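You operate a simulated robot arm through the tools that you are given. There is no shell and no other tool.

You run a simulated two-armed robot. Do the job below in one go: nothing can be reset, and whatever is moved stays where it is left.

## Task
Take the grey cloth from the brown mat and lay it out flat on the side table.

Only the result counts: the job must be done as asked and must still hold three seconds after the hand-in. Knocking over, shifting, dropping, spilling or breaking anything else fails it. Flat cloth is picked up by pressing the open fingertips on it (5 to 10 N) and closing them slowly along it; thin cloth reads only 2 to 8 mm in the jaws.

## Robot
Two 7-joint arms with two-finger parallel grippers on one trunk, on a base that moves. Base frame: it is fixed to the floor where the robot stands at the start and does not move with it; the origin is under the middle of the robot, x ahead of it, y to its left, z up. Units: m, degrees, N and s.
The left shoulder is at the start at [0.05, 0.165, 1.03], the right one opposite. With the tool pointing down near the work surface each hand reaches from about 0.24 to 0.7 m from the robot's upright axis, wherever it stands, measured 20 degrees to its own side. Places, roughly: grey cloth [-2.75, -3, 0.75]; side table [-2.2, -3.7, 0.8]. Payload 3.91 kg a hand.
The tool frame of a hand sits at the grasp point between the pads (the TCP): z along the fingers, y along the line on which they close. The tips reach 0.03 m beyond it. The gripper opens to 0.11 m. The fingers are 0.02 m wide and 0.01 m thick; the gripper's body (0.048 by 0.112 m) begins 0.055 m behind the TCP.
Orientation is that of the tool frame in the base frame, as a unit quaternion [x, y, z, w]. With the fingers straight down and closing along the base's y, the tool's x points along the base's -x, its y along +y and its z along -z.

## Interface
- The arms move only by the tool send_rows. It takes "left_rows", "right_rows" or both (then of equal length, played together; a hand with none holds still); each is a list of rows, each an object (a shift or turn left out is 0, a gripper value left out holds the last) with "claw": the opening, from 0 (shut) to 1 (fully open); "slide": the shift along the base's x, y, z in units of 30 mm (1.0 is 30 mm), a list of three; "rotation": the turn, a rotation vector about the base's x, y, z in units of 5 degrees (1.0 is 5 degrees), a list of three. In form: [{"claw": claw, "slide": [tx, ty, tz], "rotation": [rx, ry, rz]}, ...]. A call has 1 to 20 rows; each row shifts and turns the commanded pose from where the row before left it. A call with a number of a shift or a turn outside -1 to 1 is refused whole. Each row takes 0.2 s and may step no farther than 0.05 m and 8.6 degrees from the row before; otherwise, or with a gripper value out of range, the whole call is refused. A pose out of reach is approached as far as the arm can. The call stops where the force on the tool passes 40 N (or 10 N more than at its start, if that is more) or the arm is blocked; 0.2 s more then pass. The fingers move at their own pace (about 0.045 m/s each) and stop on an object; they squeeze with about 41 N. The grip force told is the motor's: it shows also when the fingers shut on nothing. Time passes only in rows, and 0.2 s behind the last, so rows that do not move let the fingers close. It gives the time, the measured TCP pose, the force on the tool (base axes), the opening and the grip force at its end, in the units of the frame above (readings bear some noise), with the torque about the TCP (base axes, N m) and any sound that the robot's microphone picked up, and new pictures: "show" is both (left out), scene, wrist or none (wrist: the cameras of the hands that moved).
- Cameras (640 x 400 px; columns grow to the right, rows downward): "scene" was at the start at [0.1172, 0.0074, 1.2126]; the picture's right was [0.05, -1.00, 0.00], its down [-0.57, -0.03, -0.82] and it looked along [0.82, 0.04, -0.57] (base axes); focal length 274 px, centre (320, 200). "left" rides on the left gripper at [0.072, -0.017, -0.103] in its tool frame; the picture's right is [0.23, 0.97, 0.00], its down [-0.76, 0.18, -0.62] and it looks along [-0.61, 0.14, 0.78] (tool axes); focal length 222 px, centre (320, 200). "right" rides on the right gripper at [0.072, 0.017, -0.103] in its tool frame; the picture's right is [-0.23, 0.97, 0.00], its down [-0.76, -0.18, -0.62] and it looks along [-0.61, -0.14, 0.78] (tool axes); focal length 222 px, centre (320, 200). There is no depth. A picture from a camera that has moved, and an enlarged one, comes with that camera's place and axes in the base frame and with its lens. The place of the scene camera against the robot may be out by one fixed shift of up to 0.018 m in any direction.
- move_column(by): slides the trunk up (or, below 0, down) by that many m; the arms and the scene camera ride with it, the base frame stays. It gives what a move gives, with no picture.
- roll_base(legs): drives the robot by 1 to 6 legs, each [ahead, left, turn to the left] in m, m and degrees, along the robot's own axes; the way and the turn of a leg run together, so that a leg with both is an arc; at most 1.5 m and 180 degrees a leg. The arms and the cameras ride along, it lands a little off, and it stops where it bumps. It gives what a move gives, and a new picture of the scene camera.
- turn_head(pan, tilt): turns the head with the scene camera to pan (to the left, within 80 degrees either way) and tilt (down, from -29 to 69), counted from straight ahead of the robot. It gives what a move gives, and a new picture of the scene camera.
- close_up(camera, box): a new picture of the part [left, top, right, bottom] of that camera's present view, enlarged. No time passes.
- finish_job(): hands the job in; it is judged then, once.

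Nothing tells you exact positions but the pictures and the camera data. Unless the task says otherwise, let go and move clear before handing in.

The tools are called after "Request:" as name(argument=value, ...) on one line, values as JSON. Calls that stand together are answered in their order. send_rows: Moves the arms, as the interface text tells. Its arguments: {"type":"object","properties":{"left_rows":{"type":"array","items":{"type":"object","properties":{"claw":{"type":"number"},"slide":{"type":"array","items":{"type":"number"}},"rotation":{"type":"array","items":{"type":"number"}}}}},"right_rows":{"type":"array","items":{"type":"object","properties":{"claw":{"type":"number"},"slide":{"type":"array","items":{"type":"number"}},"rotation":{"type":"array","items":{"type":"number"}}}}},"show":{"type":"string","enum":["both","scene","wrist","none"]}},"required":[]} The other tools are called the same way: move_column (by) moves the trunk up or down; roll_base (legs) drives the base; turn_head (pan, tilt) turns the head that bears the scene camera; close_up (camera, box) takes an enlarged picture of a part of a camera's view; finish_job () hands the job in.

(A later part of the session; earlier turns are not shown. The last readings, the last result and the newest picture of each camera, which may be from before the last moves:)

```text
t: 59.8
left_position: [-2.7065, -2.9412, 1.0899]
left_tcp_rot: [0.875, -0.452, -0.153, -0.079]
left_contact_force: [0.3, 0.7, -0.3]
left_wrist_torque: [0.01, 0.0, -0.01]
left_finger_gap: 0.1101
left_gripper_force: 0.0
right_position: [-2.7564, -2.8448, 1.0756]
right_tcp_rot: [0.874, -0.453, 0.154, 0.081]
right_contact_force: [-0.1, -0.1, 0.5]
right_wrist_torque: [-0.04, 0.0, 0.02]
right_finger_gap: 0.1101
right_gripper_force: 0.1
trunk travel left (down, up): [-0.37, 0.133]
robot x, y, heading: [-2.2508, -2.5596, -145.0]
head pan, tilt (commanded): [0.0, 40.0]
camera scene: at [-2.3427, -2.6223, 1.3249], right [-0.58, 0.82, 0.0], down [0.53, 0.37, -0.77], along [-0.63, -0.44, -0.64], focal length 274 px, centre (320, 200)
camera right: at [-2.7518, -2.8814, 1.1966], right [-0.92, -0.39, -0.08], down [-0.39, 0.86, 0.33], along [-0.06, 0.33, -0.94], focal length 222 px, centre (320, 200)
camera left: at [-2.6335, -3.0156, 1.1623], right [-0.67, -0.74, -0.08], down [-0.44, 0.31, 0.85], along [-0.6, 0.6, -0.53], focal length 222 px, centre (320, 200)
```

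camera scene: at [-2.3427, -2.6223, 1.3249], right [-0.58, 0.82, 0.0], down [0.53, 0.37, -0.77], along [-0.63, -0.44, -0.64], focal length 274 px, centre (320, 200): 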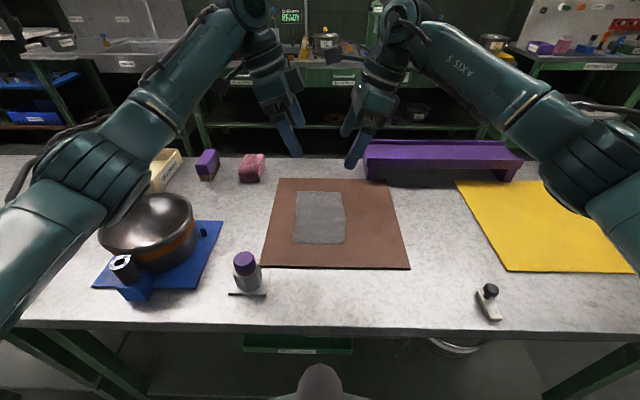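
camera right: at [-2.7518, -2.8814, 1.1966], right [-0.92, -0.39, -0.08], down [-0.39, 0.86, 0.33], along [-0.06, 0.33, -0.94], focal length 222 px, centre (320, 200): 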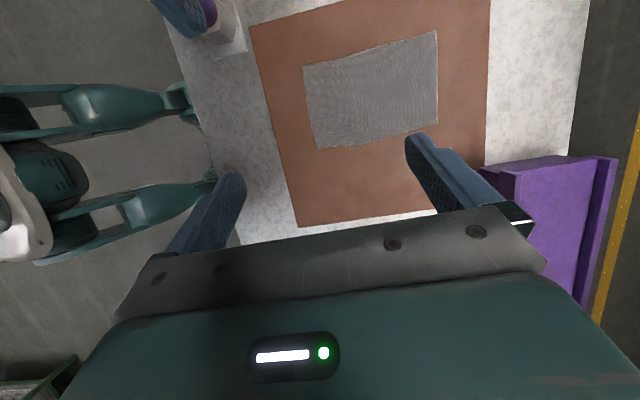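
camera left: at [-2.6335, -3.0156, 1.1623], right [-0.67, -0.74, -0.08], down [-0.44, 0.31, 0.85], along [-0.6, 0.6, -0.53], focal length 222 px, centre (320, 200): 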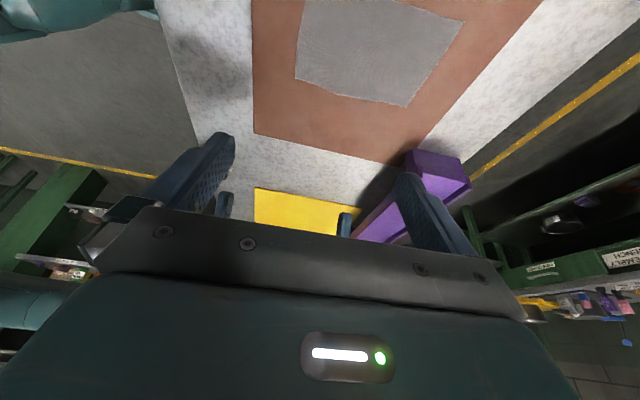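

The wrist camera agrees with my cloth-corner estimates to within a few millimetres. I will lower both hands to about 0.10 m above the cloth, then check the left elbow's clearance over the pot.

Request:
send_rows(left_rows=[{"claw": 0.6, "slide": [0, 0, -0.889]}, {"slide": [0, 0, -0.889]}, {"slide": [0, 0, -0.889]}, {"slide": [0, 0, -0.889]}, {"slide": [0, 0, -0.889]}, {"slide": [0, 0, -0.889]}], right_rows=[{"claw": 0.6, "slide": [0.013, -0.135, -0.81]}, {"slide": [0.013, -0.135, -0.81]}, {"slide": [0.013, -0.135, -0.81]}, {"slide": [0.013, -0.135, -0.81]}, {"slide": [0.013, -0.135, -0.81]}, {"slide": [0.013, -0.135, -0.81]}], show="both")

Request:
turn_head(pan=45, tilt=40)

```text
t: 61.2
left_position: [-2.706, -2.9394, 0.9306]
left_tcp_rot: [0.874, -0.453, -0.155, -0.079]
left_contact_force: [-0.5, 0.6, 0.7]
left_wrist_torque: [-0.01, 0.04, 0.01]
left_finger_gap: 0.0662
left_gripper_force: 0.0
right_position: [-2.7521, -2.8688, 0.9289]
right_tcp_rot: [0.874, -0.453, 0.155, 0.08]
right_contact_force: [0.0, 0.4, 0.3]
right_wrist_torque: [-0.01, -0.02, 0.02]
right_finger_gap: 0.0659
right_gripper_force: 0.0
trunk travel left (down, up): [-0.37, 0.133]
robot x, y, heading: [-2.2487, -2.5598, -145.1]
head pan, tilt (commanded): [0.0, 40.0]
camera scene: at [-2.3425, -2.6232, 1.3249], right [-0.58, 0.82, 0.0], down [0.53, 0.37, -0.77], along [-0.63, -0.44, -0.64], focal length 274 px, centre (320, 200)
camera right: at [-2.7481, -2.9059, 1.0495], right [-0.92, -0.39, -0.08], down [-0.39, 0.86, 0.33], along [-0.06, 0.33, -0.94], focal length 222 px, centre (320, 200)
camera left: at [-2.6333, -3.0152, 1.003], right [-0.67, -0.74, -0.08], down [-0.44, 0.31, 0.85], along [-0.6, 0.6, -0.53], focal length 222 px, centre (320, 200)
```

scene: 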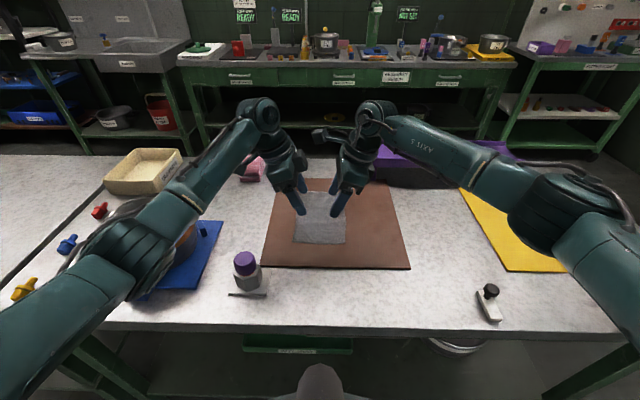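
right: 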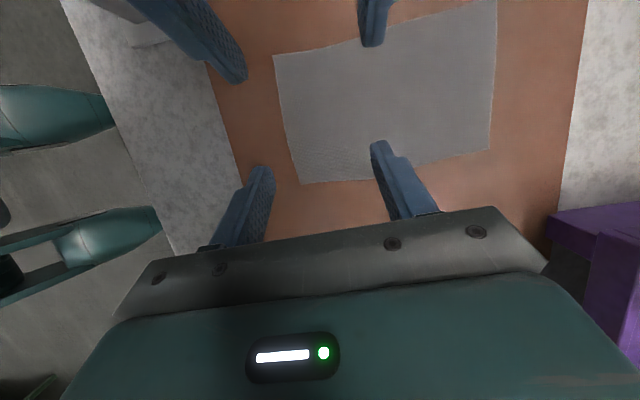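
left: 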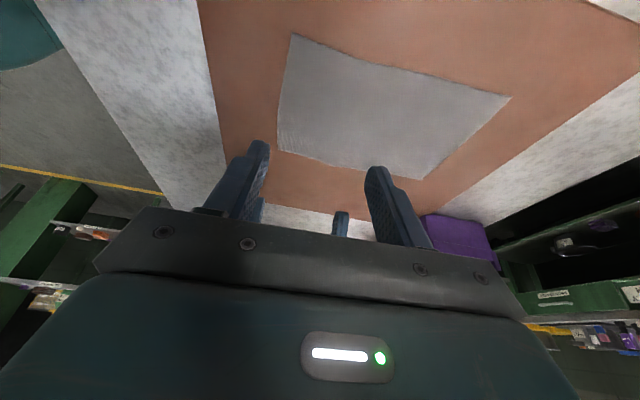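

```text
t: 62.3
left_position: [-2.7064, -2.94, 0.932]
left_tcp_rot: [0.874, -0.453, -0.155, -0.08]
left_contact_force: [0.5, 0.0, 0.5]
left_wrist_torque: [0.0, 0.02, -0.02]
left_finger_gap: 0.066
left_gripper_force: 0.0
right_position: [-2.7517, -2.8702, 0.9274]
right_tcp_rot: [0.874, -0.453, 0.154, 0.081]
right_contact_force: [1.1, 0.3, -0.5]
right_wrist_torque: [0.01, 0.0, 0.01]
right_finger_gap: 0.0661
right_gripper_force: 0.1
trunk travel left (down, up): [-0.37, 0.133]
robot x, y, heading: [-2.251, -2.5599, -144.5]
head pan, tilt (commanded): [45.0, 40.0]
camera scene: at [-2.2873, -2.6576, 1.3249], right [-0.99, 0.17, 0.0], down [0.11, 0.63, -0.77], along [-0.13, -0.75, -0.64], focal length 274 px, centre (320, 200)
```

scene: 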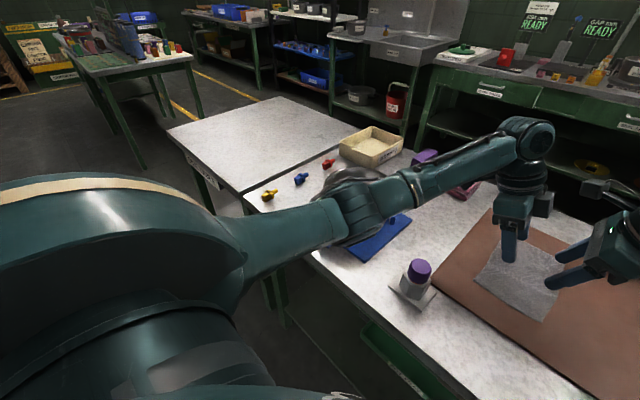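

Triangulating the elbow puts it at z ≈ 1.09 and well in front of the pot, so it is clear. Both hands are over the near corners as planned. I will set the finger openings to about 40 mm and go down to just above the cloth.

Request:
turn_head(pan=0, tilt=45)

Request:
send_rows(left_rows=[{"claw": 0.364, "slide": [0, 0, -0.95]}, {"slide": [0, 0, -0.95]}, {"slide": [0, 0, -0.8]}, {"slide": [0, 0, 0]}], right_rows=[{"claw": 0.364, "slide": [-0.055, 0.083, -0.9]}, {"slide": [-0.055, 0.083, -0.9]}, {"slide": [0, 0, -0.75]}, {"slide": [0, 0, 0]}], show="both")

```text
t: 63.4
left_position: [-2.7059, -2.9404, 0.9316]
left_tcp_rot: [0.875, -0.453, -0.154, -0.08]
left_contact_force: [-0.6, -0.5, 0.0]
left_wrist_torque: [0.02, -0.01, 0.02]
left_finger_gap: 0.0659
left_gripper_force: 0.1
right_position: [-2.7525, -2.8687, 0.9279]
right_tcp_rot: [0.874, -0.454, 0.154, 0.079]
right_contact_force: [0.1, 0.1, 0.1]
right_wrist_torque: [-0.03, 0.01, -0.01]
right_finger_gap: 0.0657
right_gripper_force: 0.1
trunk travel left (down, up): [-0.37, 0.133]
robot x, y, heading: [-2.2459, -2.5564, -144.9]
head pan, tilt (commanded): [0.0, 45.0]
camera scene: at [-2.3392, -2.6208, 1.3176], right [-0.58, 0.82, 0.0], down [0.58, 0.41, -0.71], along [-0.58, -0.41, -0.71], focal length 274 px, centre (320, 200)
```

scene: 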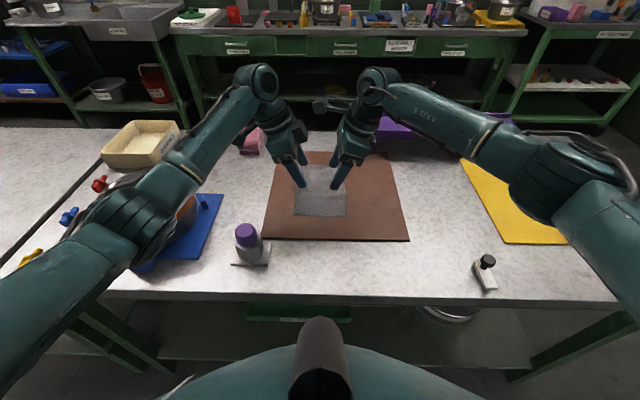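

```text
t: 64.4
left_position: [-2.7058, -2.9397, 0.8496]
left_tcp_rot: [0.875, -0.452, -0.154, -0.079]
left_contact_force: [0.5, 0.4, 0.4]
left_wrist_torque: [0.02, 0.0, -0.03]
left_finger_gap: 0.0397
left_gripper_force: 0.1
right_position: [-2.7542, -2.8644, 0.8525]
right_tcp_rot: [0.875, -0.452, 0.155, 0.079]
right_contact_force: [0.5, -0.5, -1.5]
right_wrist_torque: [0.02, 0.0, -0.04]
right_finger_gap: 0.04
right_gripper_force: 0.0
trunk travel left (down, up): [-0.37, 0.133]
robot x, y, heading: [-2.2479, -2.5599, -144.9]
head pan, tilt (commanded): [0.0, 45.0]
camera scene: at [-2.3392, -2.6208, 1.3177], right [-0.58, 0.82, 0.0], down [0.58, 0.41, -0.71], along [-0.58, -0.41, -0.71], focal length 274 px, centre (320, 200)
camera right: at [-2.7516, -2.9014, 0.9735], right [-0.92, -0.39, -0.08], down [-0.39, 0.86, 0.33], along [-0.06, 0.33, -0.94], focal length 222 px, centre (320, 200)
camera left: at [-2.633, -3.0149, 0.922], right [-0.67, -0.74, -0.08], down [-0.44, 0.31, 0.85], along [-0.6, 0.6, -0.53], focal length 222 px, centre (320, 200)
```

scene: 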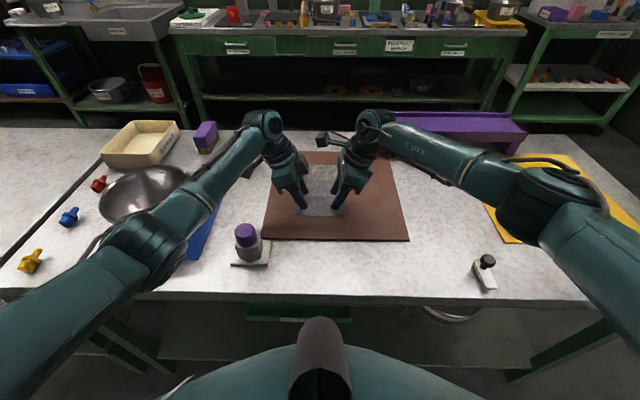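
right: 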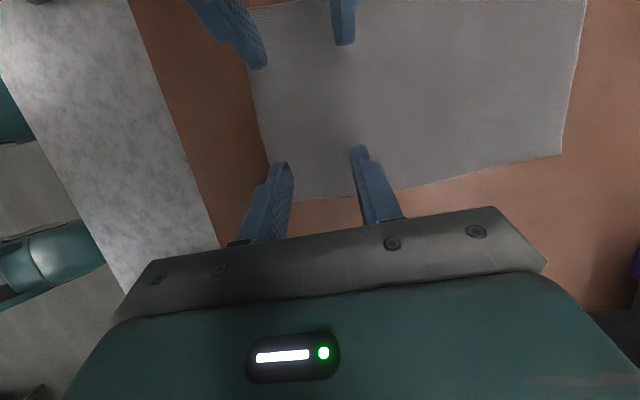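
left: 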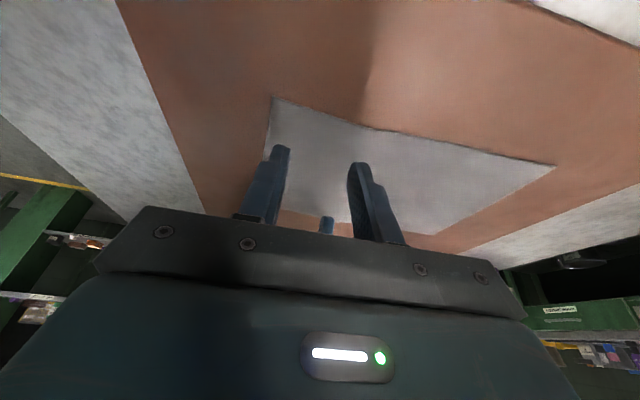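

Request:
send_rows(left_rows=[{"slide": [0, 0, -0.12]}, {"slide": [0, 0, -0.12]}, {"slide": [0, 0, -0.12]}, {"slide": [0, 0, -0.12]}], right_rows=[{"slide": [0, 0, -0.14]}, {"slide": [0, 0, -0.14]}, {"slide": [0, 0, -0.14]}, {"slide": [0, 0, -0.14]}], show="none")

```text
t: 65.4
left_position: [-2.707, -2.9404, 0.8396]
left_tcp_rot: [0.874, -0.454, -0.156, -0.078]
left_contact_force: [2.2, -1.5, 11.2]
left_wrist_torque: [0.08, -0.23, -0.07]
left_finger_gap: 0.04
left_gripper_force: 0.1
right_position: [-2.7554, -2.8636, 0.8389]
right_tcp_rot: [0.874, -0.454, 0.153, 0.084]
right_contact_force: [-2.5, 0.5, 12.6]
right_wrist_torque: [0.15, -0.18, 0.04]
right_finger_gap: 0.0397
right_gripper_force: 0.1
trunk travel left (down, up): [-0.37, 0.133]
robot x, y, heading: [-2.248, -2.5618, -145.1]
head pan, tilt (commanded): [0.0, 45.0]
```

Both hands are in contact at about 11 to 12 N, with the cloth surface near z ≈ 0.808. I will ease off to about 8 N and close the fingers slowly along the cloth.

Request:
send_rows(left_rows=[{"slide": [0, 0, 0.04]}, {"claw": 0.345}, {"claw": 0.325}, {"claw": 0.305}, {"claw": 0.285}, {"claw": 0.265}, {"claw": 0.245}, {"claw": 0.225}, {"claw": 0.205}, {"claw": 0.185}, {"claw": 0.165}], right_rows=[{"slide": [0, 0, 0.045]}, {"claw": 0.345}, {"claw": 0.325}, {"claw": 0.305}, {"claw": 0.285}, {"claw": 0.265}, {"claw": 0.245}, {"claw": 0.225}, {"claw": 0.205}, {"claw": 0.185}, {"claw": 0.165}], show="both")

```text
t: 67.8
left_position: [-2.7056, -2.9388, 0.8404]
left_tcp_rot: [0.874, -0.453, -0.156, -0.078]
left_contact_force: [0.7, 3.2, 12.9]
left_wrist_torque: [0.16, -0.08, 0.0]
left_finger_gap: 0.0189
left_gripper_force: 0.1
right_position: [-2.7542, -2.8643, 0.8395]
right_tcp_rot: [0.875, -0.452, 0.152, 0.082]
right_contact_force: [6.7, 1.5, 19.5]
right_wrist_torque: [0.13, -0.37, 0.0]
right_finger_gap: 0.0193
right_gripper_force: 0.6
trunk travel left (down, up): [-0.37, 0.133]
robot x, y, heading: [-2.2513, -2.559, -144.9]
head pan, tilt (commanded): [0.0, 45.0]
camera scene: at [-2.3361, -2.6187, 1.3181], right [-0.58, 0.82, 0.0], down [0.58, 0.41, -0.71], along [-0.58, -0.41, -0.7], focal length 274 px, centre (320, 200)
camera right: at [-2.7496, -2.8992, 0.9614], right [-0.92, -0.39, -0.07], down [-0.39, 0.86, 0.32], along [-0.06, 0.33, -0.94], focal length 222 px, centre (320, 200)
camera left: at [-2.6313, -3.0146, 0.9119], right [-0.67, -0.74, -0.07], down [-0.43, 0.31, 0.85], along [-0.6, 0.6, -0.53], focal length 222 px, centre (320, 200)
```

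scene: 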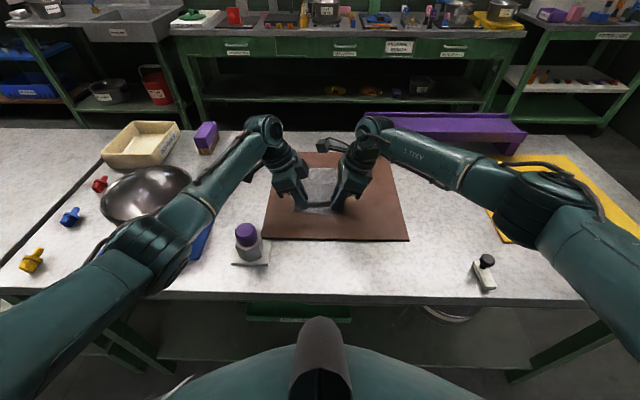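
right: 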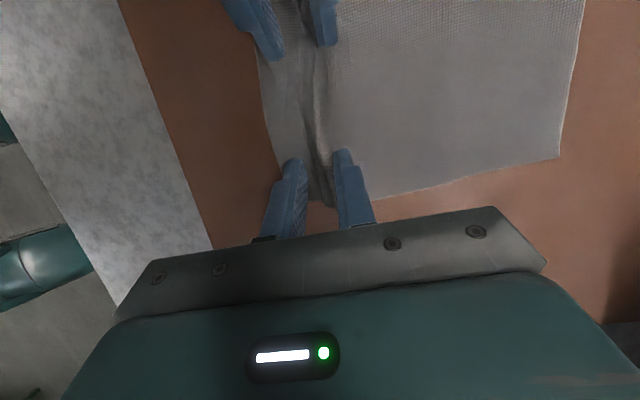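
left: 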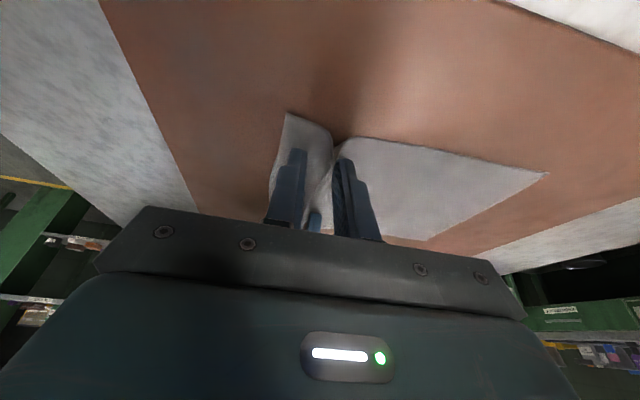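

A clean fold is rising between the fingers across the whole near strip. The right hand's force has grown, so I will ease both hands up slightly and finish closing.

Request:
send_rows(left_rows=[{"claw": 0.145, "slide": [0, 0, 0.04]}, {"claw": 0.125}, {"claw": 0.105}, {"claw": 0.085}, {"claw": 0.065}, {"claw": 0.045}, {"claw": 0.025}, {"claw": 0.005}, {"claw": 0}, {"claw": 0}, {"claw": 0}], right_rows=[{"claw": 0.145, "slide": [0, 0, 0.08]}, {"claw": 0.125}, {"claw": 0.105}, {"claw": 0.085}, {"claw": 0.065}, {"claw": 0.045}, {"claw": 0.025}, {"claw": 0.005}, {"claw": 0}, {"claw": 0}, {"claw": 0}], show="both")

```text
t: 70.2
left_position: [-2.7065, -2.9403, 0.8398]
left_tcp_rot: [0.874, -0.453, -0.155, -0.079]
left_contact_force: [-5.3, -1.7, 15.0]
left_wrist_torque: [-0.04, 0.19, -0.02]
left_finger_gap: 0.0019
left_gripper_force: 41.2
right_position: [-2.755, -2.8632, 0.8391]
right_tcp_rot: [0.875, -0.453, 0.154, 0.081]
right_contact_force: [0.7, -1.2, 0.3]
right_wrist_torque: [-0.02, -0.02, -0.02]
right_finger_gap: 0.0021
right_gripper_force: 41.3
trunk travel left (down, up): [-0.37, 0.133]
robot x, y, heading: [-2.2514, -2.5608, -144.9]
head pan, tilt (commanded): [0.0, 45.0]
camera scene: at [-2.3385, -2.62, 1.3178], right [-0.58, 0.82, 0.0], down [0.58, 0.41, -0.71], along [-0.58, -0.41, -0.71], focal length 274 px, centre (320, 200)
camera right: at [-2.7515, -2.8995, 0.9619], right [-0.92, -0.39, -0.08], down [-0.39, 0.86, 0.33], along [-0.06, 0.33, -0.94], focal length 222 px, centre (320, 200)
camera left: at [-2.6333, -3.0153, 0.9118], right [-0.67, -0.74, -0.07], down [-0.43, 0.31, 0.85], along [-0.6, 0.6, -0.53], focal length 222 px, centre (320, 200)
```

scene: 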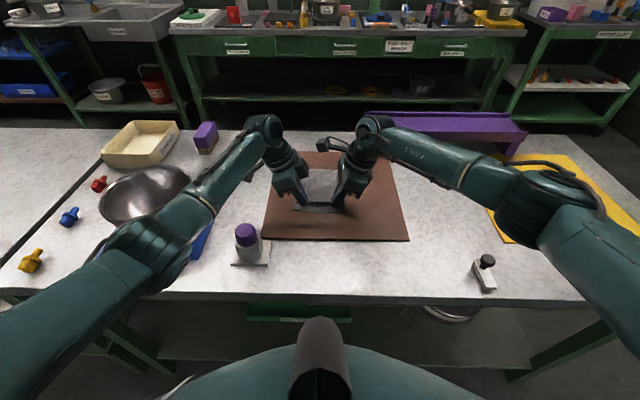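
right: 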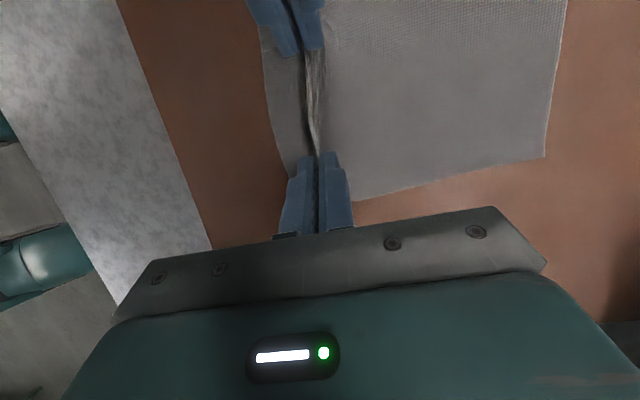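
left: 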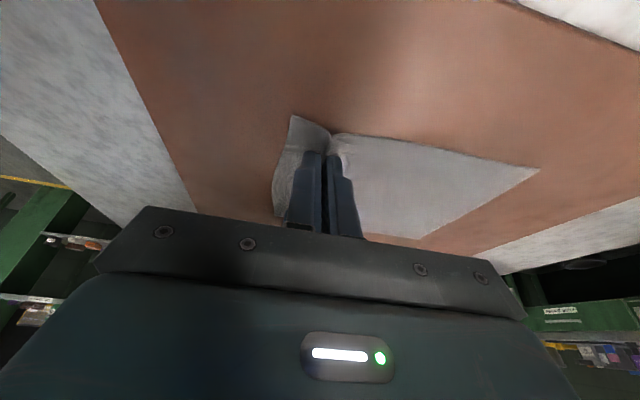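

Both jaws read about 2 mm, consistent with gripped cloth. I will lift both hands together slowly.

Request:
send_rows(left_rows=[{"slide": [0, 0, 0.15]}, {"slide": [0, 0, 0.25]}, {"slide": [0, 0, 0.3]}, {"slide": [0, 0, 0.3]}, {"slide": [0, 0, 0.3]}, {"slide": [0, 0, 0.3]}, {"slide": [0, 0, 0.3]}, {"slide": [0, 0, 0.3]}], right_rows=[{"slide": [0, 0, 0.15]}, {"slide": [0, 0, 0.25]}, {"slide": [0, 0, 0.3]}, {"slide": [0, 0, 0.3]}, {"slide": [0, 0, 0.3]}, {"slide": [0, 0, 0.3]}, {"slide": [0, 0, 0.3]}, {"slide": [0, 0, 0.3]}], show="both")

```text
t: 72.0
left_position: [-2.7069, -2.9407, 0.9046]
left_tcp_rot: [0.874, -0.454, -0.154, -0.08]
left_contact_force: [-0.5, 0.6, -0.2]
left_wrist_torque: [0.03, 0.02, 0.02]
left_finger_gap: 0.0021
left_gripper_force: 41.3
right_position: [-2.7564, -2.8633, 0.9062]
right_tcp_rot: [0.875, -0.452, 0.155, 0.08]
right_contact_force: [0.8, -1.1, -0.2]
right_wrist_torque: [-0.02, -0.01, 0.0]
right_finger_gap: 0.0023
right_gripper_force: 41.3
trunk travel left (down, up): [-0.37, 0.133]
robot x, y, heading: [-2.2498, -2.5601, -145.0]
head pan, tilt (commanded): [0.0, 45.0]
camera scene: at [-2.3392, -2.6207, 1.3176], right [-0.58, 0.82, 0.0], down [0.58, 0.41, -0.71], along [-0.58, -0.41, -0.71], focal length 274 px, centre (320, 200)
camera right: at [-2.7521, -2.8997, 1.0277], right [-0.92, -0.39, -0.08], down [-0.39, 0.86, 0.33], along [-0.06, 0.33, -0.94], focal length 222 px, centre (320, 200)
camera left: at [-2.6333, -3.0157, 0.9772], right [-0.67, -0.74, -0.08], down [-0.43, 0.31, 0.85], along [-0.6, 0.6, -0.53], focal length 222 px, centre (320, 200)
```

scene: 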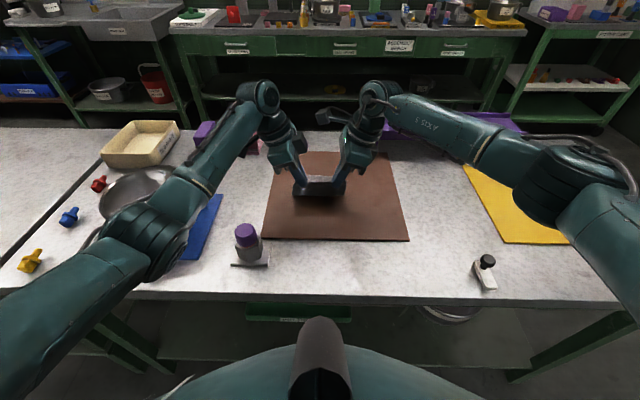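
right: 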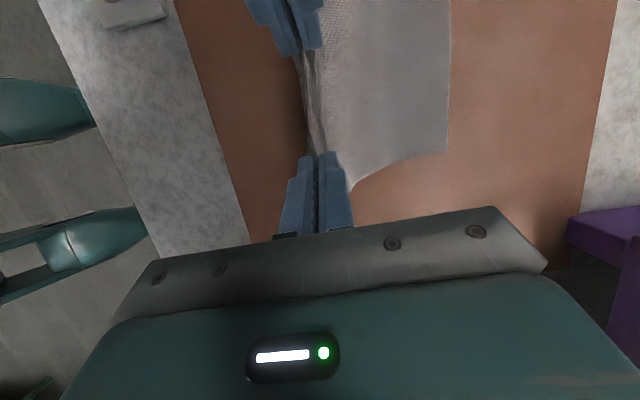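
left: 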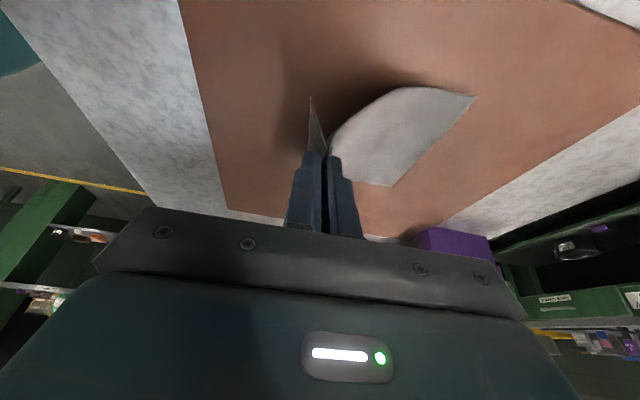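

The cloth came up cleanly, held by both near corners. I will keep lifting to about z = 1.12 so it hangs free of the mat.

Request:
send_rows(left_rows=[{"slide": [0, 0, 0.5]}, {"slide": [0, 0, 0.5]}, {"slide": [0, 0, 0.5]}, {"slide": [0, 0, 0.5]}, {"slide": [0, 0, 0.5]}, {"slide": [0, 0, 0.5]}, {"slide": [0, 0, 0.5]}, {"slide": [0, 0, 0.5]}, {"slide": [0, 0, 0.5]}, {"slide": [0, 0, 0.5]}, {"slide": [0, 0, 0.5]}, {"slide": [0, 0, 0.5]}, {"slide": [0, 0, 0.5]}, {"slide": [0, 0, 0.5]}], right_rows=[{"slide": [0, 0, 0.5]}, {"slide": [0, 0, 0.5]}, {"slide": [0, 0, 0.5]}, {"slide": [0, 0, 0.5]}, {"slide": [0, 0, 0.5]}, {"slide": [0, 0, 0.5]}, {"slide": [0, 0, 0.5]}, {"slide": [0, 0, 0.5]}, {"slide": [0, 0, 0.5]}, {"slide": [0, 0, 0.5]}, {"slide": [0, 0, 0.5]}, {"slide": [0, 0, 0.5]}, {"slide": [0, 0, 0.5]}, {"slide": [0, 0, 0.5]}], show="both")

```text
t: 75.0
left_position: [-2.7057, -2.9407, 1.114]
left_tcp_rot: [0.874, -0.453, -0.154, -0.081]
left_contact_force: [0.0, 1.7, -0.1]
left_wrist_torque: [0.03, 0.03, 0.03]
left_finger_gap: 0.0016
left_gripper_force: 41.3
right_position: [-2.7549, -2.8639, 1.1169]
right_tcp_rot: [0.874, -0.453, 0.154, 0.08]
right_contact_force: [1.0, 0.4, -0.3]
right_wrist_torque: [-0.03, 0.0, -0.01]
right_finger_gap: 0.0019
right_gripper_force: 40.8
trunk travel left (down, up): [-0.37, 0.133]
robot x, y, heading: [-2.2496, -2.5608, -144.9]
head pan, tilt (commanded): [0.0, 45.0]
camera scene: at [-2.339, -2.6206, 1.3176], right [-0.58, 0.82, 0.0], down [0.58, 0.41, -0.71], along [-0.58, -0.41, -0.71], focal length 274 px, centre (320, 200)
camera right: at [-2.7518, -2.8999, 1.2376], right [-0.92, -0.39, -0.08], down [-0.39, 0.86, 0.33], along [-0.06, 0.33, -0.94], focal length 222 px, centre (320, 200)
camera left: at [-2.633, -3.0156, 1.1863], right [-0.67, -0.74, -0.08], down [-0.43, 0.31, 0.85], along [-0.6, 0.6, -0.53], focal length 222 px, centre (320, 200)
```

scene: 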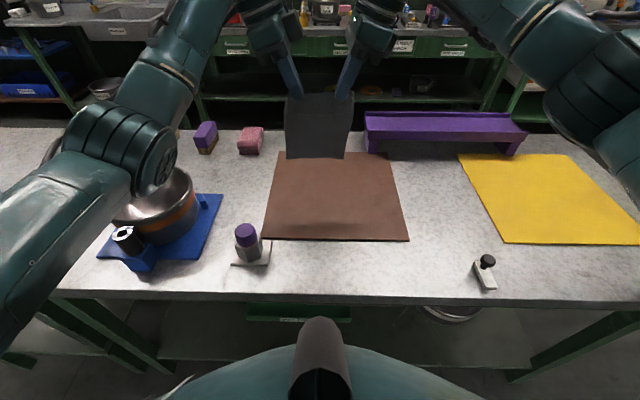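
right: 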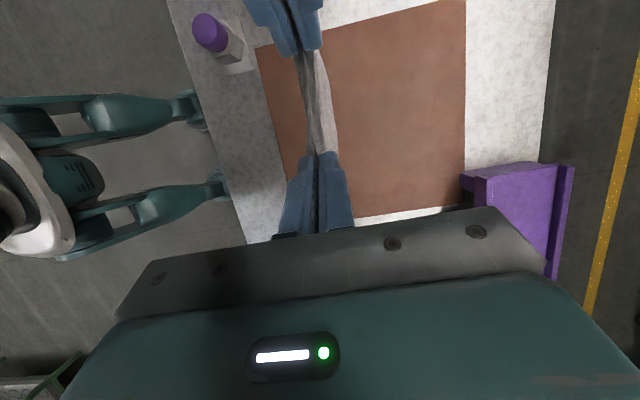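
left: 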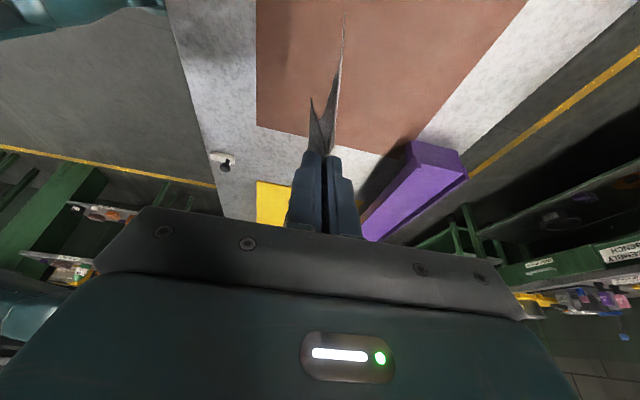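

The cloth hangs flat between the two hands, with its bottom at about z ≈ 0.95. I will back straight away from the bench so the cloth clears everything on it, then look at the side table.

Request:
roll_base(legs=[[-0.45, 0, 0]])

Request:
turn_head(pan=45, tilt=30)

```text
t: 77.7
left_position: [-2.3388, -2.6844, 1.1132]
left_tcp_rot: [0.876, -0.451, -0.154, -0.08]
left_contact_force: [-0.3, -0.1, -1.3]
left_wrist_torque: [0.05, 0.07, 0.05]
left_finger_gap: 0.0021
left_gripper_force: 41.5
right_position: [-2.3895, -2.6071, 1.1152]
right_tcp_rot: [0.876, -0.45, 0.155, 0.078]
right_contact_force: [1.2, -1.4, 0.4]
right_wrist_torque: [-0.04, -0.01, -0.02]
right_finger_gap: 0.0023
right_gripper_force: 41.2
trunk travel left (down, up): [-0.37, 0.133]
robot x, y, heading: [-1.885, -2.3033, -144.2]
head pan, tilt (commanded): [0.0, 45.0]
camera scene: at [-1.9742, -2.3621, 1.3177], right [-0.58, 0.81, 0.0], down [0.57, 0.41, -0.71], along [-0.58, -0.41, -0.71], focal length 274 px, centre (320, 200)
```

scene: 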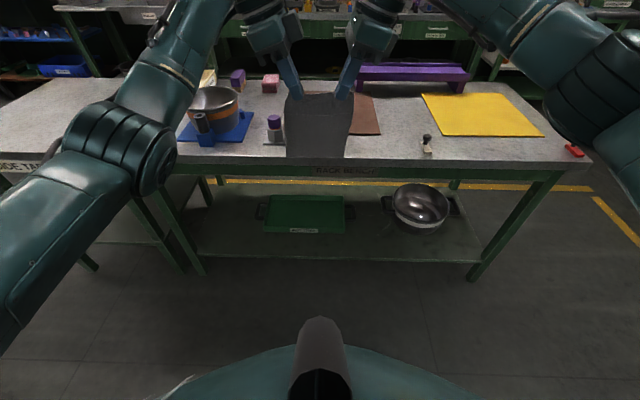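

```text
t: 78.9
left_position: [-2.3398, -2.684, 1.1135]
left_tcp_rot: [0.875, -0.451, -0.155, -0.08]
left_contact_force: [-0.7, 1.0, 0.3]
left_wrist_torque: [0.02, 0.01, 0.08]
left_finger_gap: 0.0019
left_gripper_force: 41.0
right_position: [-2.3903, -2.6082, 1.1152]
right_tcp_rot: [0.876, -0.45, 0.154, 0.079]
right_contact_force: [0.0, -0.3, -0.5]
right_wrist_torque: [-0.02, 0.0, -0.02]
right_finger_gap: 0.0022
right_gripper_force: 40.5
trunk travel left (down, up): [-0.37, 0.133]
robot x, y, heading: [-1.8853, -2.2974, -144.6]
head pan, tilt (commanded): [45.0, 30.0]
camera scene: at [-1.9233, -2.4043, 1.3402], right [-0.99, 0.16, 0.0], down [0.08, 0.49, -0.87], along [-0.14, -0.85, -0.5], focal length 274 px, centre (320, 200)
```

scene: 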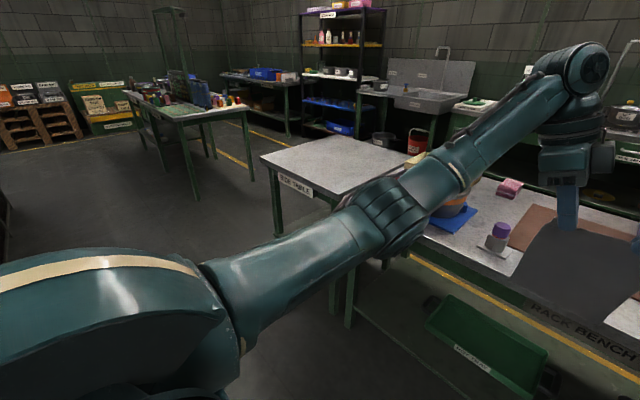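

Request:
close_up(camera="scene", box=[240, 110, 480, 260])

```text
2.67 times, centred on (360, 185) of scene
camera zoom: at [-1.9233, -2.4043, 1.3402], right [-0.99, 0.16, 0.0], down [0.08, 0.49, -0.87], along [-0.14, -0.85, -0.5], focal length 730 px, centre (213, 240)
```

zoom: 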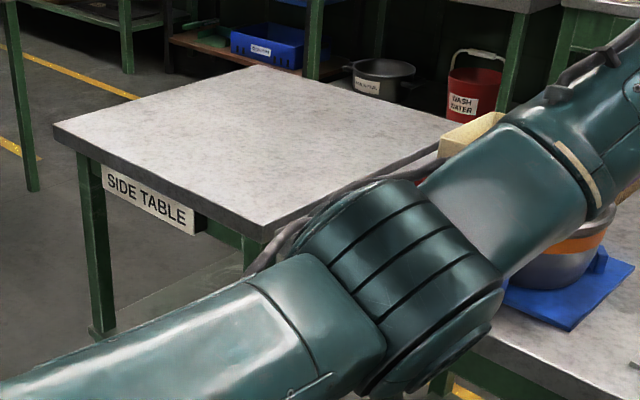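

The side table is empty, about 0.61 × 0.57 m, centred near [-2.24, -3.70] with its top at z ≈ 0.80. I need to move about 0.94 m left, so I will check the cart I saw on that side first.

Request:
turn_head(pan=80, tilt=30)

```text
t: 79.9
left_position: [-2.3403, -2.6849, 1.1141]
left_tcp_rot: [0.876, -0.45, -0.154, -0.079]
left_contact_force: [-0.2, 1.0, 0.6]
left_wrist_torque: [-0.01, 0.03, 0.01]
left_finger_gap: 0.0021
left_gripper_force: 40.4
right_position: [-2.3905, -2.6081, 1.115]
right_tcp_rot: [0.876, -0.45, 0.155, 0.079]
right_contact_force: [0.9, -1.2, -0.4]
right_wrist_torque: [-0.02, 0.0, 0.01]
right_finger_gap: 0.0021
right_gripper_force: 40.4
trunk travel left (down, up): [-0.37, 0.133]
robot x, y, heading: [-1.8814, -2.3016, -144.4]
head pan, tilt (commanded): [80.0, 30.0]
camera scene: at [-1.8694, -2.3967, 1.3402], right [-0.9, -0.43, 0.0], down [-0.22, 0.45, -0.87], along [0.37, -0.78, -0.5], focal length 274 px, centre (320, 200)
```

scene: 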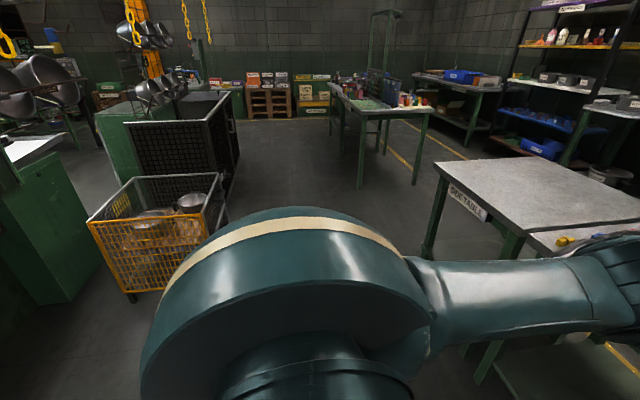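

Request:
close_up(camera="scene", box=[60, 140, 300, 320])

```text
2.22 times, centred on (180, 230) of scene
camera zoom: at [-1.8694, -2.3967, 1.3402], right [-0.9, -0.43, 0.0], down [-0.22, 0.45, -0.87], along [0.37, -0.78, -0.5], focal length 609 px, centre (631, 133)
```

zoom: 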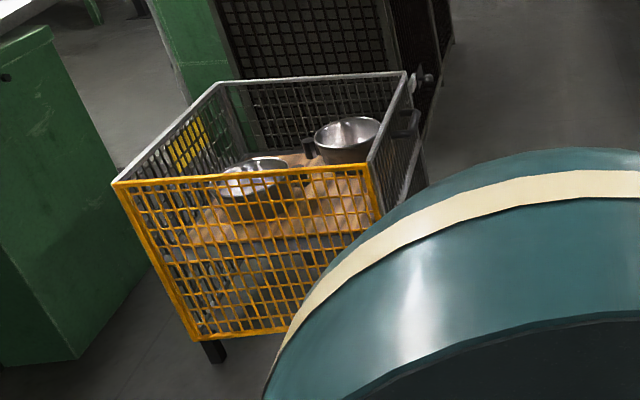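

The cart's nearest corner is around [-0.84, -3.18], so a path hugging the tables keeps more than 0.6 m from it. I will slide left 0.6 m, then go diagonally to face the side table.

Request:
turn_head(pan=0, tilt=45)

Request:
roll_base(legs=[[0, 0.6, 0], [0.18, 0.33, 0]])

```text
t: 81.4
left_position: [-2.3389, -2.6845, 1.1123]
left_tcp_rot: [0.875, -0.451, -0.155, -0.08]
left_contact_force: [-1.2, 0.1, 0.0]
left_wrist_torque: [0.04, 0.05, 0.04]
left_finger_gap: 0.0017
left_gripper_force: 41.5
right_position: [-2.3902, -2.6075, 1.1147]
right_tcp_rot: [0.876, -0.451, 0.154, 0.08]
right_contact_force: [1.3, -0.6, 0.5]
right_wrist_torque: [-0.07, -0.03, 0.04]
right_finger_gap: 0.0019
right_gripper_force: 40.9
trunk travel left (down, up): [-0.37, 0.133]
robot x, y, heading: [-1.8837, -2.2984, -144.4]
head pan, tilt (commanded): [0.0, 45.0]
camera scene: at [-1.9745, -2.3624, 1.3176], right [-0.58, 0.81, 0.0], down [0.57, 0.41, -0.71], along [-0.57, -0.41, -0.71], focal length 274 px, centre (320, 200)
```

scene: 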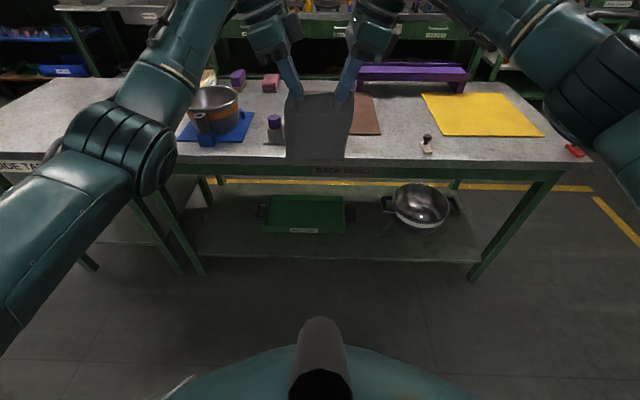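

```text
t: 90.2
left_position: [-1.9437, -3.542, 1.1134]
left_tcp_rot: [0.876, -0.451, -0.155, -0.08]
left_contact_force: [0.2, 0.5, 0.4]
left_wrist_torque: [0.04, 0.05, 0.01]
left_finger_gap: 0.002
left_gripper_force: 40.3
right_position: [-1.9934, -3.4657, 1.1146]
right_tcp_rot: [0.875, -0.451, 0.155, 0.08]
right_contact_force: [1.0, -0.9, -1.0]
right_wrist_torque: [-0.03, -0.03, 0.01]
right_finger_gap: 0.002
right_gripper_force: 41.0
trunk travel left (down, up): [-0.37, 0.133]
robot x, y, heading: [-1.4884, -3.16, -144.5]
head pan, tilt (commanded): [0.0, 45.0]
camera scene: at [-1.5779, -3.2201, 1.3176], right [-0.58, 0.81, 0.0], down [0.58, 0.41, -0.71], along [-0.58, -0.41, -0.71], focal length 274 px, centre (320, 200)
```

scene: 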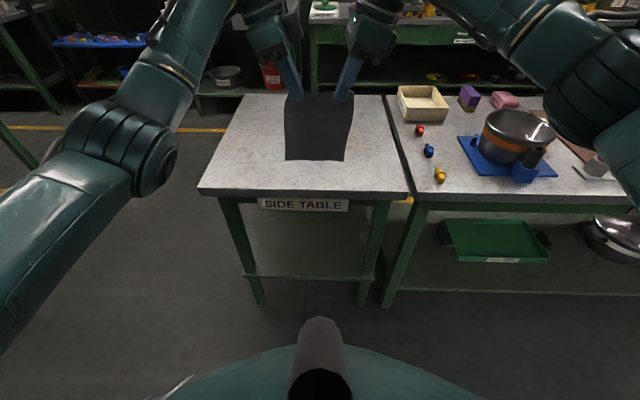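

The side table's top is directly ahead: its near edge is 0.64 m away, its depth about 0.6 m, and it spans -0.32 to +0.24 m across. I will move 0.31 m closer so the cloth hangs above it.

Request:
roll_base(legs=[[0.2, 0.03, 0], [0.11, 0.0, 0]])

```text
t: 92.6
left_position: [-2.1753, -3.7502, 1.1129]
left_tcp_rot: [0.876, -0.45, -0.154, -0.08]
left_contact_force: [-0.9, 0.3, 0.1]
left_wrist_torque: [0.07, 0.02, -0.02]
left_finger_gap: 0.0022
left_gripper_force: 40.9
right_position: [-2.2272, -3.6727, 1.1146]
right_tcp_rot: [0.876, -0.45, 0.154, 0.08]
right_contact_force: [0.3, -1.1, -0.7]
right_wrist_torque: [-0.04, -0.02, 0.02]
right_finger_gap: 0.0021
right_gripper_force: 40.8
trunk travel left (down, up): [-0.37, 0.133]
robot x, y, heading: [-1.724, -3.3655, -144.5]
head pan, tilt (commanded): [0.0, 45.0]
camera scene: at [-1.8124, -3.4267, 1.3175], right [-0.58, 0.81, 0.0], down [0.57, 0.41, -0.71], along [-0.57, -0.41, -0.71], focal length 274 px, centre (320, 200)
```

scene: 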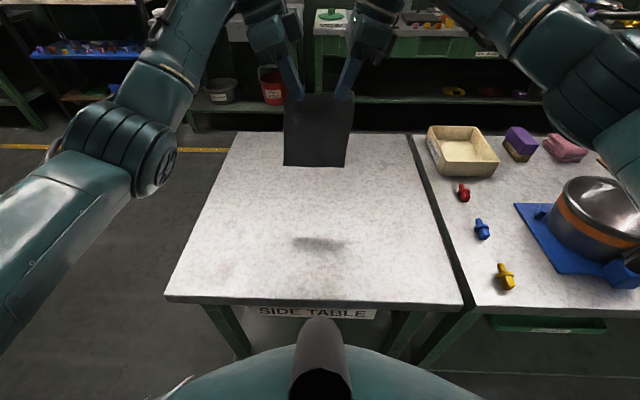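

The table now spans 0.35 to 0.94 m ahead of me and is centred, with the cloth above its middle. I will move the hands forward 6 cm and down 9 cm, so the cloth's lower edge is about 4 to 5 cm above the table.

Request:
send_rows(left_rows=[{"slide": [-0.271, -0.193, -0.5]}, {"slide": [-0.271, -0.193, -0.5]}, {"slide": [-0.271, -0.193, -0.5]}, {"slide": [-0.271, -0.193, -0.5]}, {"slide": [-0.271, -0.193, -0.5]}, {"slide": [-0.271, -0.193, -0.5]}, {}], right_rows=[{"slide": [-0.271, -0.193, -0.5]}, {"slide": [-0.271, -0.193, -0.5]}, {"slide": [-0.271, -0.193, -0.5]}, {"slide": [-0.271, -0.193, -0.5]}, {"slide": [-0.271, -0.193, -0.5]}, {"slide": [-0.271, -0.193, -0.5]}, {}], show="both")

```text
t: 94.2
left_position: [-2.2192, -3.7804, 1.021]
left_tcp_rot: [0.876, -0.45, -0.155, -0.078]
left_contact_force: [-1.7, 2.3, 0.4]
left_wrist_torque: [0.11, 0.06, -0.01]
left_finger_gap: 0.0019
left_gripper_force: 41.3
left hand out of reach, approached as far as the arm can: row 6
right_position: [-2.2732, -3.7055, 1.0266]
right_tcp_rot: [0.877, -0.448, 0.154, 0.078]
right_contact_force: [1.6, -2.2, -0.7]
right_wrist_torque: [-0.06, -0.04, -0.01]
right_finger_gap: 0.0016
right_gripper_force: 41.1
trunk travel left (down, up): [-0.37, 0.133]
robot x, y, heading: [-1.7215, -3.3664, -144.1]
head pan, tilt (commanded): [0.0, 45.0]
camera scene: at [-1.8115, -3.4259, 1.3177], right [-0.58, 0.81, 0.0], down [0.57, 0.41, -0.71], along [-0.57, -0.41, -0.71], focal length 274 px, centre (320, 200)
camera right: at [-2.2692, -3.7412, 1.1478], right [-0.92, -0.4, -0.08], down [-0.4, 0.86, 0.33], along [-0.06, 0.33, -0.94], focal length 222 px, centre (320, 200)
camera left: at [-2.1463, -3.8555, 1.0943], right [-0.67, -0.74, -0.08], down [-0.44, 0.3, 0.85], along [-0.6, 0.6, -0.53], focal length 222 px, centre (320, 200)
```

scene: 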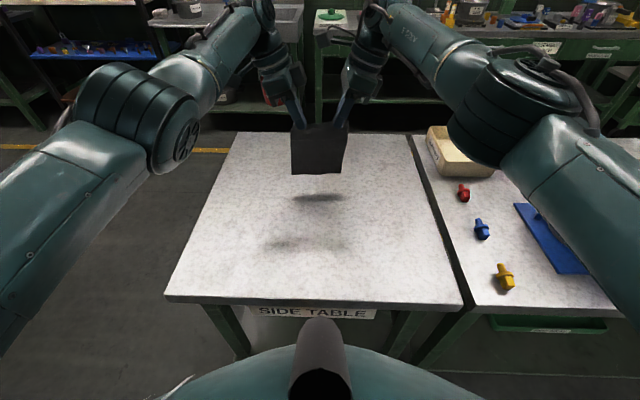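
right: 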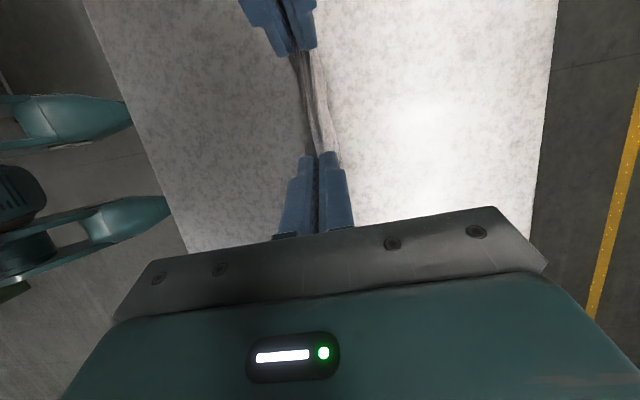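
left: 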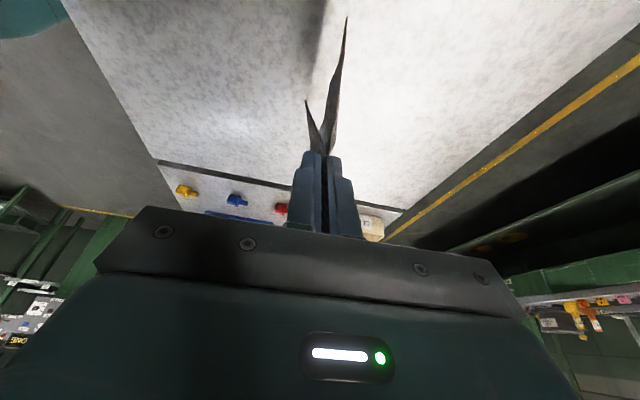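

Request:
send_rows(left_rows=[{"slide": [0.109, 0.077, -0.333]}, {"slide": [0.109, 0.077, -0.333]}, {"slide": [0.109, 0.077, -0.333]}, {"slide": [0.145, 0.104, -0.333]}, {"slide": [0.2035, 0.145, -0.25]}, {"slide": [0.2035, 0.145, -0.25]}, {"slide": [0.2035, 0.145, -0.25]}], right_rows=[{"slide": [0.109, 0.077, -0.433]}, {"slide": [0.109, 0.077, -0.383]}, {"slide": [0.109, 0.077, -0.333]}, {"slide": [0.145, 0.104, -0.333]}, {"slide": [0.2035, 0.145, -0.25]}, {"slide": [0.2035, 0.145, -0.25]}, {"slide": [0.2035, 0.145, -0.25]}], show="both")

```text
t: 95.8
left_position: [-2.186, -3.7599, 0.9588]
left_tcp_rot: [0.876, -0.45, -0.154, -0.079]
left_contact_force: [-1.8, 2.7, 0.4]
left_wrist_torque: [0.1, 0.05, 0.02]
left_finger_gap: 0.002
left_gripper_force: 41.1
right_position: [-2.2429, -3.685, 0.9581]
right_tcp_rot: [0.877, -0.449, 0.154, 0.079]
right_contact_force: [2.2, -1.7, 0.0]
right_wrist_torque: [-0.04, -0.06, 0.01]
right_finger_gap: 0.0022
right_gripper_force: 41.9
trunk travel left (down, up): [-0.37, 0.133]
robot x, y, heading: [-1.7213, -3.3678, -144.2]
head pan, tilt (commanded): [0.0, 45.0]
camera scene: at [-1.8116, -3.4261, 1.3177], right [-0.58, 0.81, 0.0], down [0.57, 0.41, -0.71], along [-0.57, -0.41, -0.71], focal length 274 px, centre (320, 200)
camera right: at [-2.2378, -3.7208, 1.0803], right [-0.92, -0.39, -0.08], down [-0.4, 0.86, 0.33], along [-0.06, 0.33, -0.94], focal length 222 px, centre (320, 200)
camera left: at [-2.1122, -3.8338, 1.0324], right [-0.67, -0.74, -0.08], down [-0.44, 0.3, 0.85], along [-0.6, 0.6, -0.53], focal length 222 px, centre (320, 200)
```

scene: 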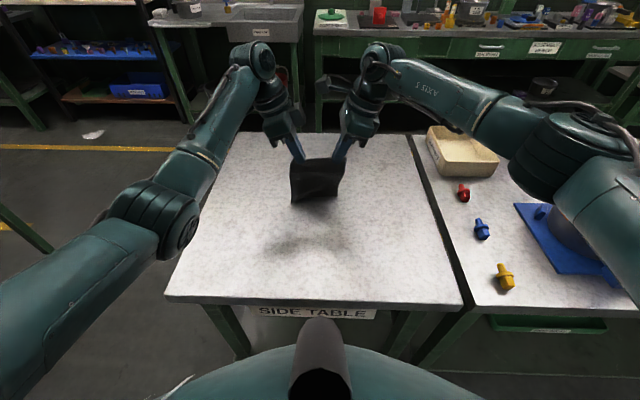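
right: 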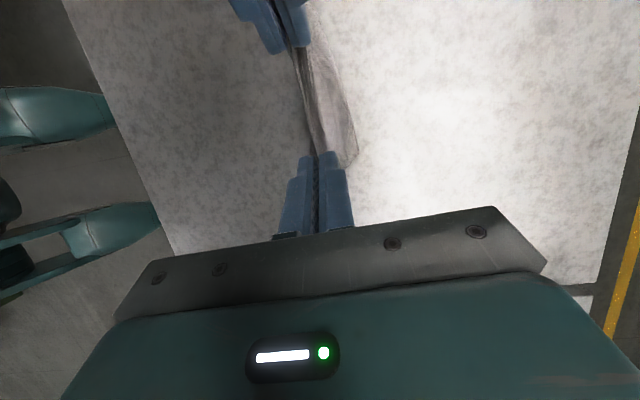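
left: 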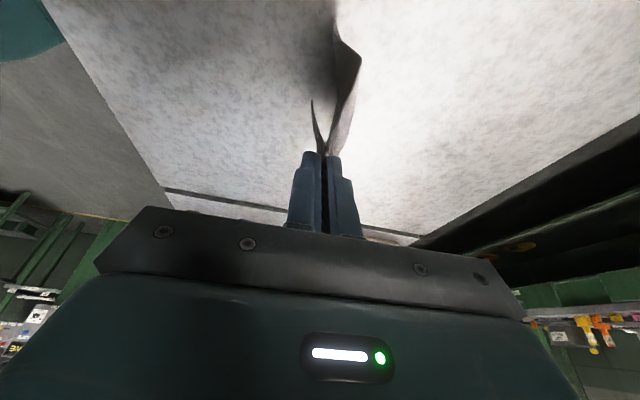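

The cloth's lower edge has touched down, but the sheet is bowing forward. I will stop lowering and pull both hands back towards me at this height, so the lower edge lags behind and the sheet straightens into a forward slope.

Request:
send_rows(left_rows=[{"slide": [0.19, 0.137, 0.1]}, {"slide": [0.19, 0.137, 0.1]}, {"slide": [0.19, 0.137, 0]}, {"slide": [0.19, 0.137, 0]}, {"slide": [0.19, 0.137, 0]}, {"slide": [0.19, 0.137, 0]}], right_rows=[{"slide": [0.19, 0.137, 0.1]}, {"slide": [0.19, 0.137, 0.1]}, {"slide": [0.19, 0.137, 0]}, {"slide": [0.19, 0.137, 0]}, {"slide": [0.19, 0.137, 0]}, {"slide": [0.19, 0.137, 0]}], show="both")

```text
t: 97.2
left_position: [-2.1515, -3.7353, 0.9658]
left_tcp_rot: [0.876, -0.45, -0.154, -0.079]
left_contact_force: [-1.2, 1.2, -0.1]
left_wrist_torque: [0.06, 0.02, 0.03]
left_finger_gap: 0.0021
left_gripper_force: 40.6
right_position: [-2.2081, -3.6606, 0.9649]
right_tcp_rot: [0.876, -0.449, 0.154, 0.08]
right_contact_force: [1.0, -1.7, -0.1]
right_wrist_torque: [-0.03, -0.05, -0.03]
right_finger_gap: 0.002
right_gripper_force: 41.2
trunk travel left (down, up): [-0.37, 0.133]
robot x, y, heading: [-1.7255, -3.3657, -144.6]
head pan, tilt (commanded): [0.0, 45.0]
camera scene: at [-1.8115, -3.426, 1.3177], right [-0.58, 0.81, 0.0], down [0.57, 0.41, -0.71], along [-0.57, -0.41, -0.71], focal length 274 px, centre (320, 200)
camera right: at [-2.2036, -3.6962, 1.0865], right [-0.92, -0.4, -0.08], down [-0.4, 0.86, 0.33], along [-0.06, 0.33, -0.94], focal length 222 px, centre (320, 200)
camera left: at [-2.078, -3.8086, 1.0374], right [-0.67, -0.74, -0.08], down [-0.44, 0.3, 0.85], along [-0.6, 0.6, -0.53], focal length 222 px, centre (320, 200)
```

scene: 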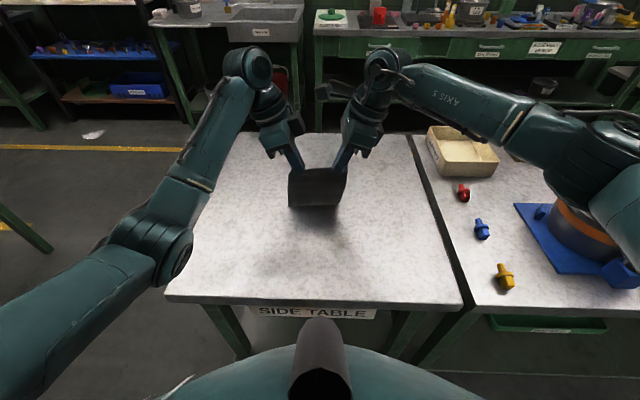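
right: 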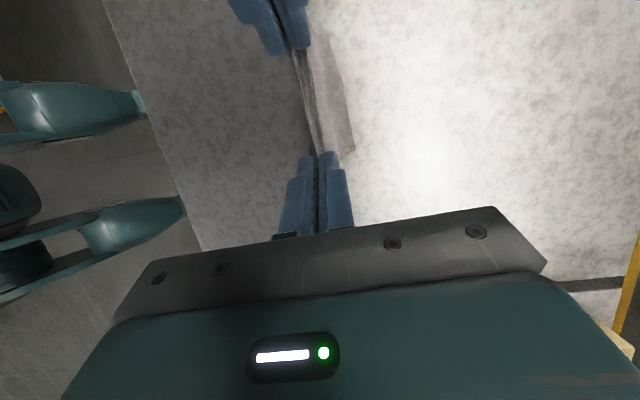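
left: 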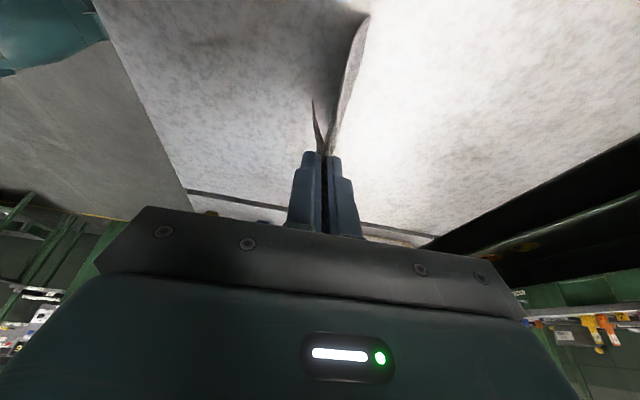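

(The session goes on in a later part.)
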